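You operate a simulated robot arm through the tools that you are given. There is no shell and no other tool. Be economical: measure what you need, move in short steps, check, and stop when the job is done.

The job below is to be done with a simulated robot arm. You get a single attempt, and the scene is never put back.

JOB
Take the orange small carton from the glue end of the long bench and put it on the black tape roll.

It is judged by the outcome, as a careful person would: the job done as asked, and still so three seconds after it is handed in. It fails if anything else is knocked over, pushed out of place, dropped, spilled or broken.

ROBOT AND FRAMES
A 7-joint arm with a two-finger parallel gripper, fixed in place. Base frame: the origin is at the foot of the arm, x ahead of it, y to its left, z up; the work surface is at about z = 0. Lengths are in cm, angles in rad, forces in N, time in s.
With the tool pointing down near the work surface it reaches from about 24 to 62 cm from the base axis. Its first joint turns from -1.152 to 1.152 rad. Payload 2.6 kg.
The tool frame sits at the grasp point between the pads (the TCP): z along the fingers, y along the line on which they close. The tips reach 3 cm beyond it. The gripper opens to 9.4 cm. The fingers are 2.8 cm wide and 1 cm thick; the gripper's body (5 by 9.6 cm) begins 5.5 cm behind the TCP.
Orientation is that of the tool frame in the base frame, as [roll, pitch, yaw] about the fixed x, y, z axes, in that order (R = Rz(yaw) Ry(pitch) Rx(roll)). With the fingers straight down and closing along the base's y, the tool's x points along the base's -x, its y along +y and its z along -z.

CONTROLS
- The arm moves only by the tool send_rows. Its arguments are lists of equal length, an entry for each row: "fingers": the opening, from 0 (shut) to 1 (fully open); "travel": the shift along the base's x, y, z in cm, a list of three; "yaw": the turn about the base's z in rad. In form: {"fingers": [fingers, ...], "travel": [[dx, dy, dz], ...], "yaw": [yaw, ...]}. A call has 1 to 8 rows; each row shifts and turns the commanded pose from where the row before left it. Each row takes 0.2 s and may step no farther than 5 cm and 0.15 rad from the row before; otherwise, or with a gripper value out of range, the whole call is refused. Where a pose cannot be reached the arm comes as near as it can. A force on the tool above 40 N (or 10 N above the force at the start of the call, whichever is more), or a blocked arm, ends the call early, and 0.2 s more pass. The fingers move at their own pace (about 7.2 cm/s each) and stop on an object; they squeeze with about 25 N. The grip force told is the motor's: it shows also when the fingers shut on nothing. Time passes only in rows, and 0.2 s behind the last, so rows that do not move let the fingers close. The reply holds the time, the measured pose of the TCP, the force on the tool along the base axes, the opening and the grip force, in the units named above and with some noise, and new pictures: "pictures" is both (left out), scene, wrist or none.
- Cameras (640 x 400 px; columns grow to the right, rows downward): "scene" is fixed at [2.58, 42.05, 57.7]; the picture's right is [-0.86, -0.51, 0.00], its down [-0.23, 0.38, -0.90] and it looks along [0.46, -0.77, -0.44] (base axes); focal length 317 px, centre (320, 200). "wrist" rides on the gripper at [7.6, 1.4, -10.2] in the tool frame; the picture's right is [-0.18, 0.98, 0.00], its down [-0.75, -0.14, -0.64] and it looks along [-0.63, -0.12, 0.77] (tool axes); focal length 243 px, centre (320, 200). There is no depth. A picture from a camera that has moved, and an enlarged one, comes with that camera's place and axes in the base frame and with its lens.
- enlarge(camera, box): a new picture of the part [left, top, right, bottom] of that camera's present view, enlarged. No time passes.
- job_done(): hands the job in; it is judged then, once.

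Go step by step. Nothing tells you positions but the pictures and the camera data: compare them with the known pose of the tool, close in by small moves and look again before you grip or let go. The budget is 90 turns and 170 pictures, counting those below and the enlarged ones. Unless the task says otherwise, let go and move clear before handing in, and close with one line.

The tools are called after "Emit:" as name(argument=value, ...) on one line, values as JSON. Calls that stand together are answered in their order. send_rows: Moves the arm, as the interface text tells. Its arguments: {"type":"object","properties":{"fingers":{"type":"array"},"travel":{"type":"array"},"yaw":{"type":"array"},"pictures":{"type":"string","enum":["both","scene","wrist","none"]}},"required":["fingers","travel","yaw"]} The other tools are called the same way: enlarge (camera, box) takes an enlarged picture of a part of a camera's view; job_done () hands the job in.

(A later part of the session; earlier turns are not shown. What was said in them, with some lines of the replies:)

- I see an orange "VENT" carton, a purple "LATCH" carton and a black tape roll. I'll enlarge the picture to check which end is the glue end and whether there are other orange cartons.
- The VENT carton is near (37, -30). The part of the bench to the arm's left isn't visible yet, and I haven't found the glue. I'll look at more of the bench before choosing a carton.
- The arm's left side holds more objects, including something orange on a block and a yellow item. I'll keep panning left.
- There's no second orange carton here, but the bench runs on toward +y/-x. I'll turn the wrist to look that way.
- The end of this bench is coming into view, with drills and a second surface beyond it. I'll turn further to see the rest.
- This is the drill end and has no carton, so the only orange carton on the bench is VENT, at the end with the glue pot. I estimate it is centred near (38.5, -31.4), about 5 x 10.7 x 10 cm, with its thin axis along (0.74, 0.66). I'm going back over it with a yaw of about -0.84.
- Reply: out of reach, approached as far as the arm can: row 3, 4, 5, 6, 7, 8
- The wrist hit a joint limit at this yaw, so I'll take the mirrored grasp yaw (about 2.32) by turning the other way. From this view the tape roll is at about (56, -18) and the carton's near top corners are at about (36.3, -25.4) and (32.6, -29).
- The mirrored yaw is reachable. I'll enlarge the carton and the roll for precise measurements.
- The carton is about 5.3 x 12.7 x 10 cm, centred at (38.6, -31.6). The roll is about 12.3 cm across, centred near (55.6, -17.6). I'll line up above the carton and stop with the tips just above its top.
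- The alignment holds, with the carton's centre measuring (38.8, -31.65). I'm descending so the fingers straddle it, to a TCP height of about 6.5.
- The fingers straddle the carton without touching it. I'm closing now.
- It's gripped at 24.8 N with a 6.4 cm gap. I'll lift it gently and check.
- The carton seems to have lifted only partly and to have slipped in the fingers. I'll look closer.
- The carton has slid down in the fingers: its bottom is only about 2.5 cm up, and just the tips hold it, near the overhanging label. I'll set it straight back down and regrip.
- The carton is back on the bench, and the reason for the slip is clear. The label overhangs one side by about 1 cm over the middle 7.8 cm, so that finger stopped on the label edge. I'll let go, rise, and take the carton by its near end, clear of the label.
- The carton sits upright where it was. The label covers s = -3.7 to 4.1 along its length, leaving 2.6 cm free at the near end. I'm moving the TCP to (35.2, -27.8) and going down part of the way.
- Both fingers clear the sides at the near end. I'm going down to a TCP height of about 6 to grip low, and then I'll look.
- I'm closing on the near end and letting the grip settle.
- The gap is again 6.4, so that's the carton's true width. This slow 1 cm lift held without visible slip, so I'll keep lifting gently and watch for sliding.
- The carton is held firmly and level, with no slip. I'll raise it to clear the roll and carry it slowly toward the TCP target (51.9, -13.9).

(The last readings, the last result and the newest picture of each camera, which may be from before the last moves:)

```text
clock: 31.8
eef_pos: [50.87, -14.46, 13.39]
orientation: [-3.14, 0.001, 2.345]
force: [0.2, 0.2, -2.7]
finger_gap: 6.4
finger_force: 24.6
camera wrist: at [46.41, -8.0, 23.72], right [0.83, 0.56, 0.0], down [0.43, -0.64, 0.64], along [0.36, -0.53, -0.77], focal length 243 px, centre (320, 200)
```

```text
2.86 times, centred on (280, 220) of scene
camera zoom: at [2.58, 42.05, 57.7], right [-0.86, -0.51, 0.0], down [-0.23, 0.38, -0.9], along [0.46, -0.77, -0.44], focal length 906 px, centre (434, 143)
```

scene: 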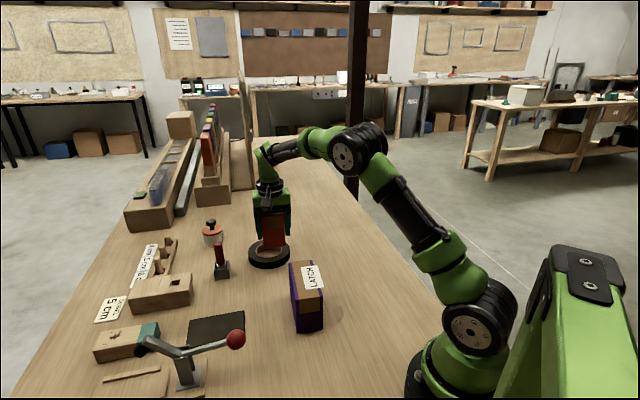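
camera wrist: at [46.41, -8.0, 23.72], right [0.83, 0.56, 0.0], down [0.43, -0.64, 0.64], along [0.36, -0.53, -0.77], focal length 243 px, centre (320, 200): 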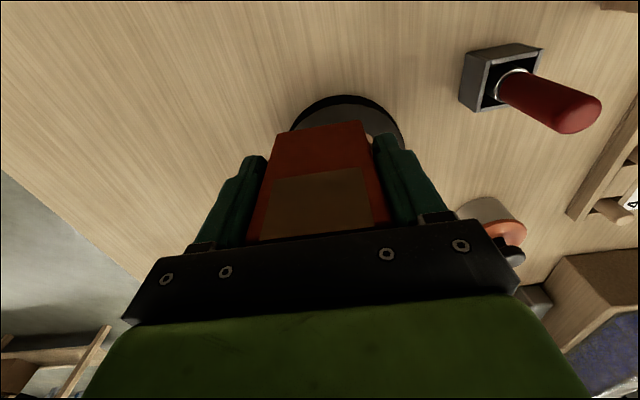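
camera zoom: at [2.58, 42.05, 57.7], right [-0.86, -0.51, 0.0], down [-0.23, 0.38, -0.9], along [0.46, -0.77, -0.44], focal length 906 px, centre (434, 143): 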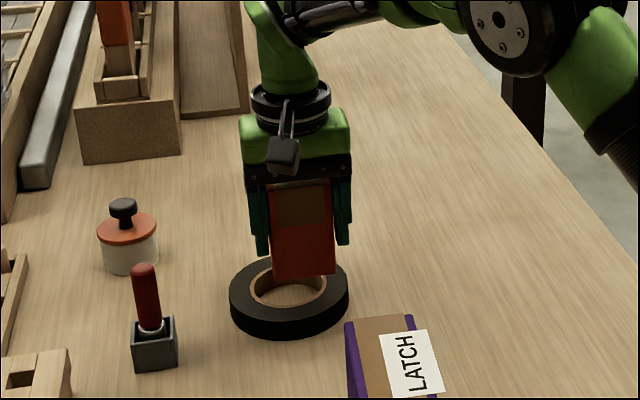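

The grip is steady and the carton is near the roll. I'll apply the remaining (1.05, 0.55) and lower it to just above the roll before checking alignment.

Emit:
send_rows(fingers=[0.2, 0.2, 0.2, 0.2, 0.2], travel=[[1.05, 0.55, 0], [0, 0, -1.2], [0, 0, -1.2], [0, 0, -1.0], [0, 0, 0]], yaw=[0, 0, 0, 0, 0])

Emit:
enlarge(camera="scene", box=[220, 180, 320, 290])

Emit:
enlarge(camera="wrist", box=[200, 60, 440, 250])

```text
clock: 33.0
eef_pos: [51.85, -14.01, 10.1]
orientation: [-3.142, 0.0, 2.346]
force: [-0.4, 0.5, -2.4]
finger_gap: 6.39
finger_force: 25.0
camera wrist: at [47.52, -7.54, 20.34], right [0.83, 0.56, 0.0], down [0.43, -0.64, 0.64], along [0.36, -0.53, -0.77], focal length 243 px, centre (320, 200)
```

scene: 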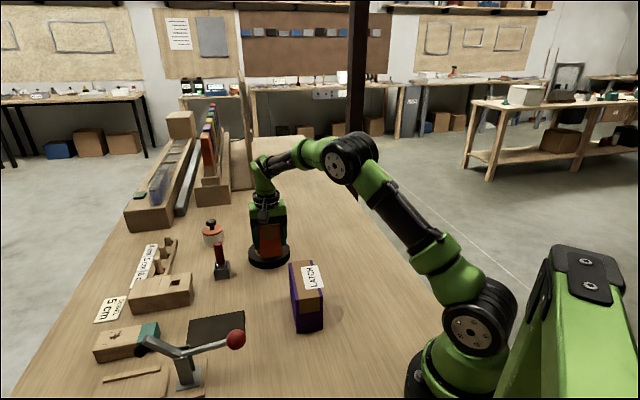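
wrist: 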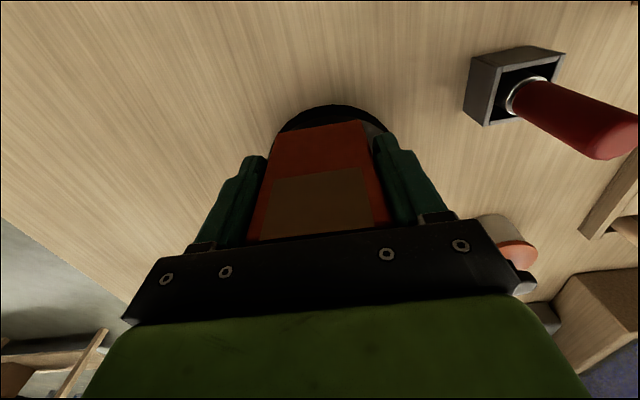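

```text
3.64 times, centred on (270, 235) of scene
camera zoom: at [2.58, 42.05, 57.7], right [-0.86, -0.51, 0.0], down [-0.23, 0.38, -0.9], along [0.46, -0.77, -0.44], focal length 1153 px, centre (502, 73)
```

zoom: 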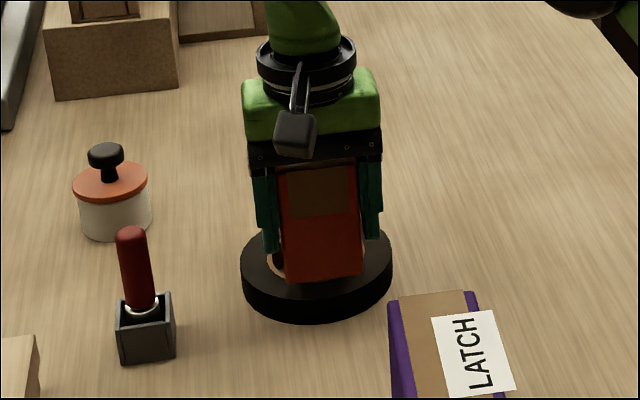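

```text
2.11 times, centred on (320, 155) of wrist
camera zoom: at [47.52, -7.54, 20.34], right [0.83, 0.56, 0.0], down [0.43, -0.64, 0.64], along [0.36, -0.53, -0.77], focal length 511 px, centre (320, 295)
```

zoom: 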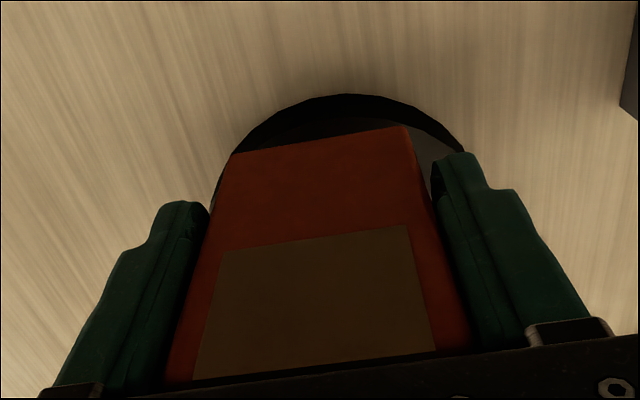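

The computed points agree: the roll's centre is within about 0.3 cm of the carton's centre, at (55.6, -17.6). I'm lowering in small steps until it touches.

Emit:
send_rows(fingers=[0.2, 0.2, 0.2, 0.2], travel=[[0, 0, -0.5], [0, 0, -0.4], [0, 0, -0.3], [0, 0, 0]], yaw=[0, 0, 0, 0], pictures="none")

Emit:
send_rows(fingers=[0.2, 0.2, 0.2], travel=[[0, 0, -0.2], [0, 0, -0.2], [0, 0, 0]], yaw=[0, 0, 0])

Emit:
enlarge(camera="scene", box=[220, 180, 320, 290])

```text
clock: 34.0
eef_pos: [51.93, -13.99, 8.78]
orientation: [3.141, 0.0, 2.345]
force: [-0.2, 0.3, -3.2]
finger_gap: 6.4
finger_force: 25.7
```

```text
clock: 34.8
eef_pos: [51.91, -13.97, 8.48]
orientation: [3.139, 0.001, 2.346]
force: [0.0, -0.3, -3.3]
finger_gap: 6.4
finger_force: 25.6
camera wrist: at [47.49, -7.54, 18.73], right [0.83, 0.56, 0.0], down [0.43, -0.64, 0.64], along [0.36, -0.53, -0.77], focal length 243 px, centre (320, 200)
```

scene: 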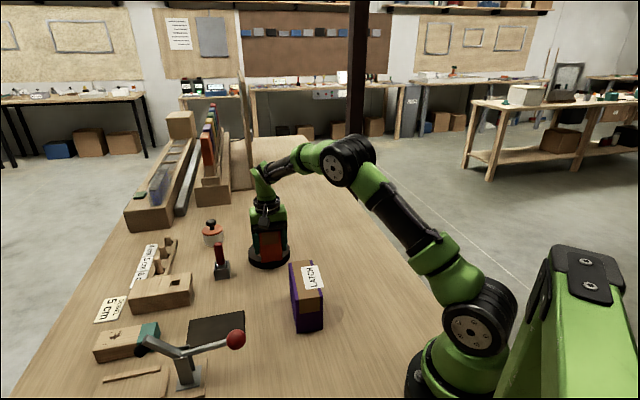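
wrist: 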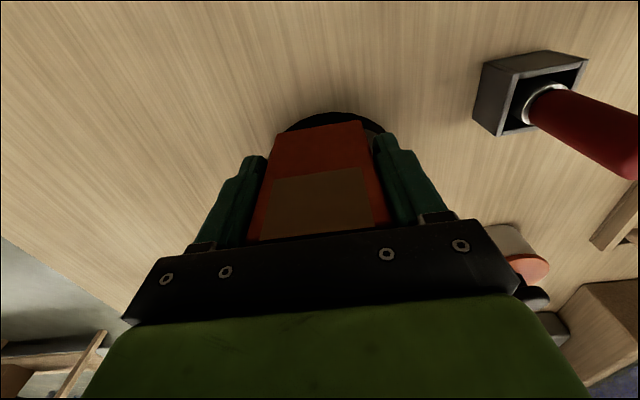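

```text
3.64 times, centred on (270, 235) of scene
camera zoom: at [2.58, 42.05, 57.7], right [-0.86, -0.51, 0.0], down [-0.23, 0.38, -0.9], along [0.46, -0.77, -0.44], focal length 1153 px, centre (502, 73)
```

zoom: 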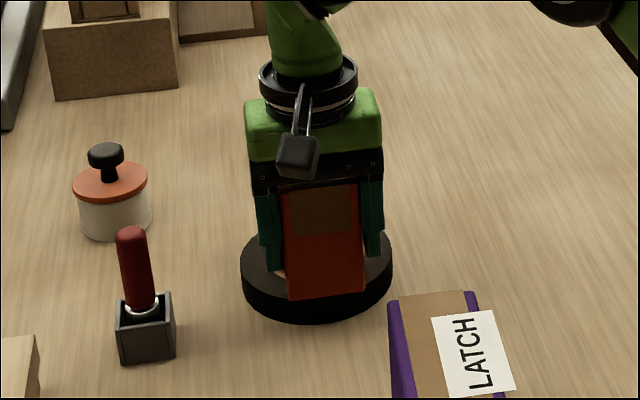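

There's no contact yet. I'll keep going down in small steps, watching the force.

Emit:
send_rows(fingers=[0.2, 0.2, 0.2], travel=[[0, 0, -0.15], [0, 0, -0.15], [0, 0, 0]], yaw=[0, 0, 0], pictures="none")

```text
clock: 35.6
eef_pos: [52.0, -14.01, 8.2]
orientation: [-3.14, 0.0, 2.347]
force: [-8.7, 2.8, 8.0]
finger_gap: 6.41
finger_force: 24.7
```

It has made contact: the vertical force went from -3 to +8 N. I'll ease off a touch, then open the fingers.

Emit:
send_rows(fingers=[0.2, 0.72, 0.85, 1, 1], travel=[[0, 0, 0.08], [0, 0, 0], [0, 0, 0], [0, 0, 0], [0, 0, 0]], yaw=[0, 0, 0, 0, 0])

Emit:
enlarge(camera="scene", box=[220, 180, 320, 290])

```text
clock: 36.8
eef_pos: [51.91, -13.99, 8.37]
orientation: [3.141, 0.0, 2.345]
force: [-0.4, 0.2, -0.5]
finger_gap: 9.4
finger_force: 0.0
camera wrist: at [47.55, -7.5, 18.59], right [0.83, 0.56, 0.0], down [0.43, -0.64, 0.64], along [0.36, -0.53, -0.77], focal length 243 px, centre (320, 200)
```

scene: 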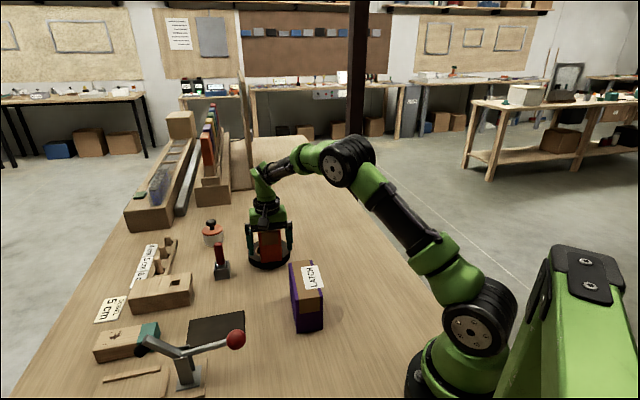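
wrist: 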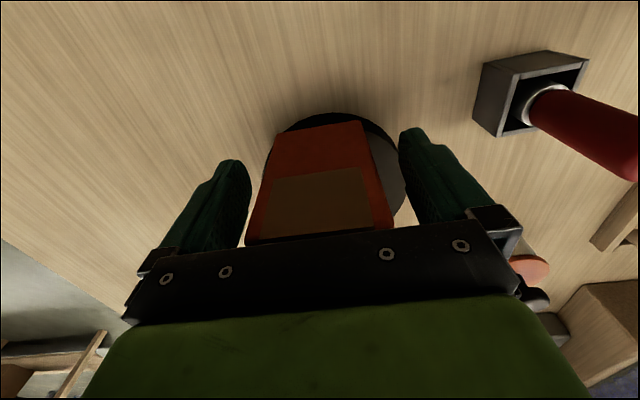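

```text
3.64 times, centred on (270, 235) of scene
camera zoom: at [2.58, 42.05, 57.7], right [-0.86, -0.51, 0.0], down [-0.23, 0.38, -0.9], along [0.46, -0.77, -0.44], focal length 1153 px, centre (502, 73)
```

zoom: 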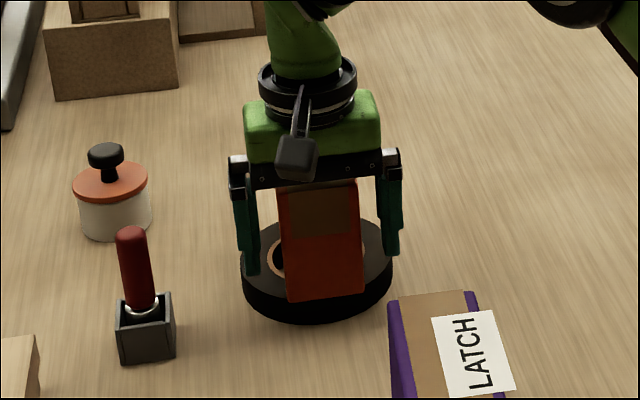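

The carton stands on the roll and the fingers are open and clear of it. I'll rise straight up and back away.

Emit:
send_rows(fingers=[1, 1, 1, 1, 1, 1, 1], travel=[[0, 0, 1.5], [0, 0, 2.5], [0, 0, 3], [0, 0, 3], [0, 0, 3], [-3, 2, 2], [-3, 2, 0]], yaw=[0, 0, 0, 0, 0, 0, 0])

Emit:
enlarge(camera="scene", box=[200, 160, 360, 290])

Emit:
enlarge(camera="wrist", box=[200, 20, 480, 240])

```text
clock: 38.4
eef_pos: [45.92, -9.85, 23.35]
orientation: [3.141, 0.001, 2.346]
force: [0.9, 0.0, 0.1]
finger_gap: 9.41
finger_force: 0.0
camera wrist: at [41.47, -3.34, 33.61], right [0.83, 0.56, 0.0], down [0.43, -0.64, 0.64], along [0.36, -0.53, -0.77], focal length 243 px, centre (320, 200)
```

scene: 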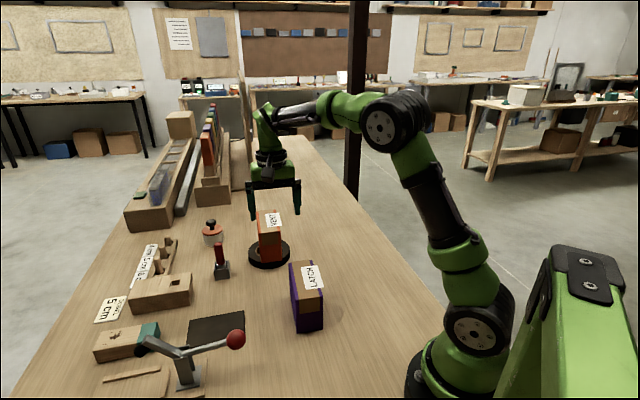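
wrist: 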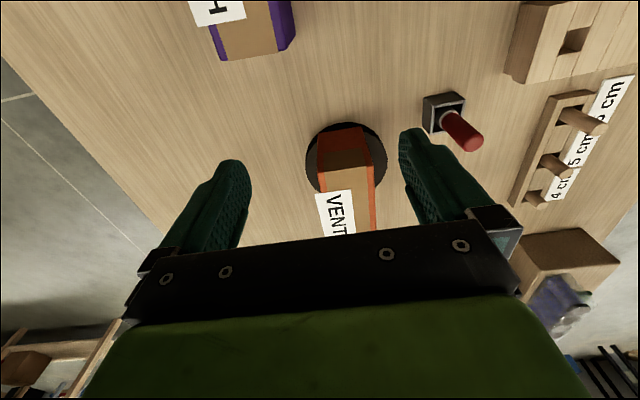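

```text
3.08 times, centred on (280, 225) of scene
camera zoom: at [2.58, 42.05, 57.7], right [-0.86, -0.51, 0.0], down [-0.23, 0.38, -0.9], along [0.46, -0.77, -0.44], focal length 976 px, centre (443, 123)
```

zoom: 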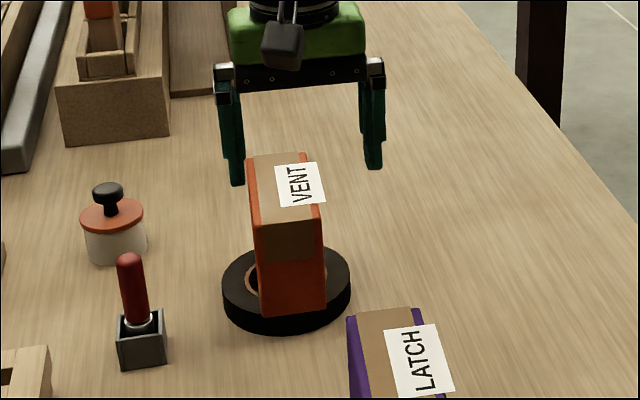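

```text
1.82 times, centred on (340, 130) of wrist
camera zoom: at [41.47, -3.34, 33.61], right [0.83, 0.56, 0.0], down [0.43, -0.64, 0.64], along [0.36, -0.53, -0.77], focal length 441 px, centre (284, 327)
```

zoom: 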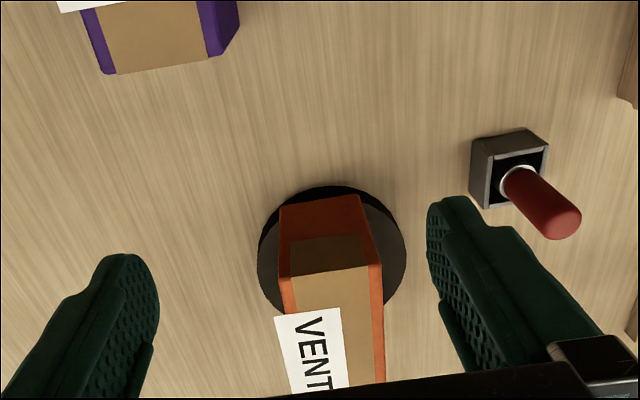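

The orange VENT carton stands upright and centred on the black tape roll. Nothing else has moved, and the arm is clear, so I'm handing in.

Emit:
job_done()

```text
The job is handed in.
```

I put the orange VENT carton from the glue-pot end of the bench on the black tape roll. At hand-in it stood upright and centred, with nothing else disturbed. My first grip slipped a few centimetres, so I set the carton back down and took it again by its end.
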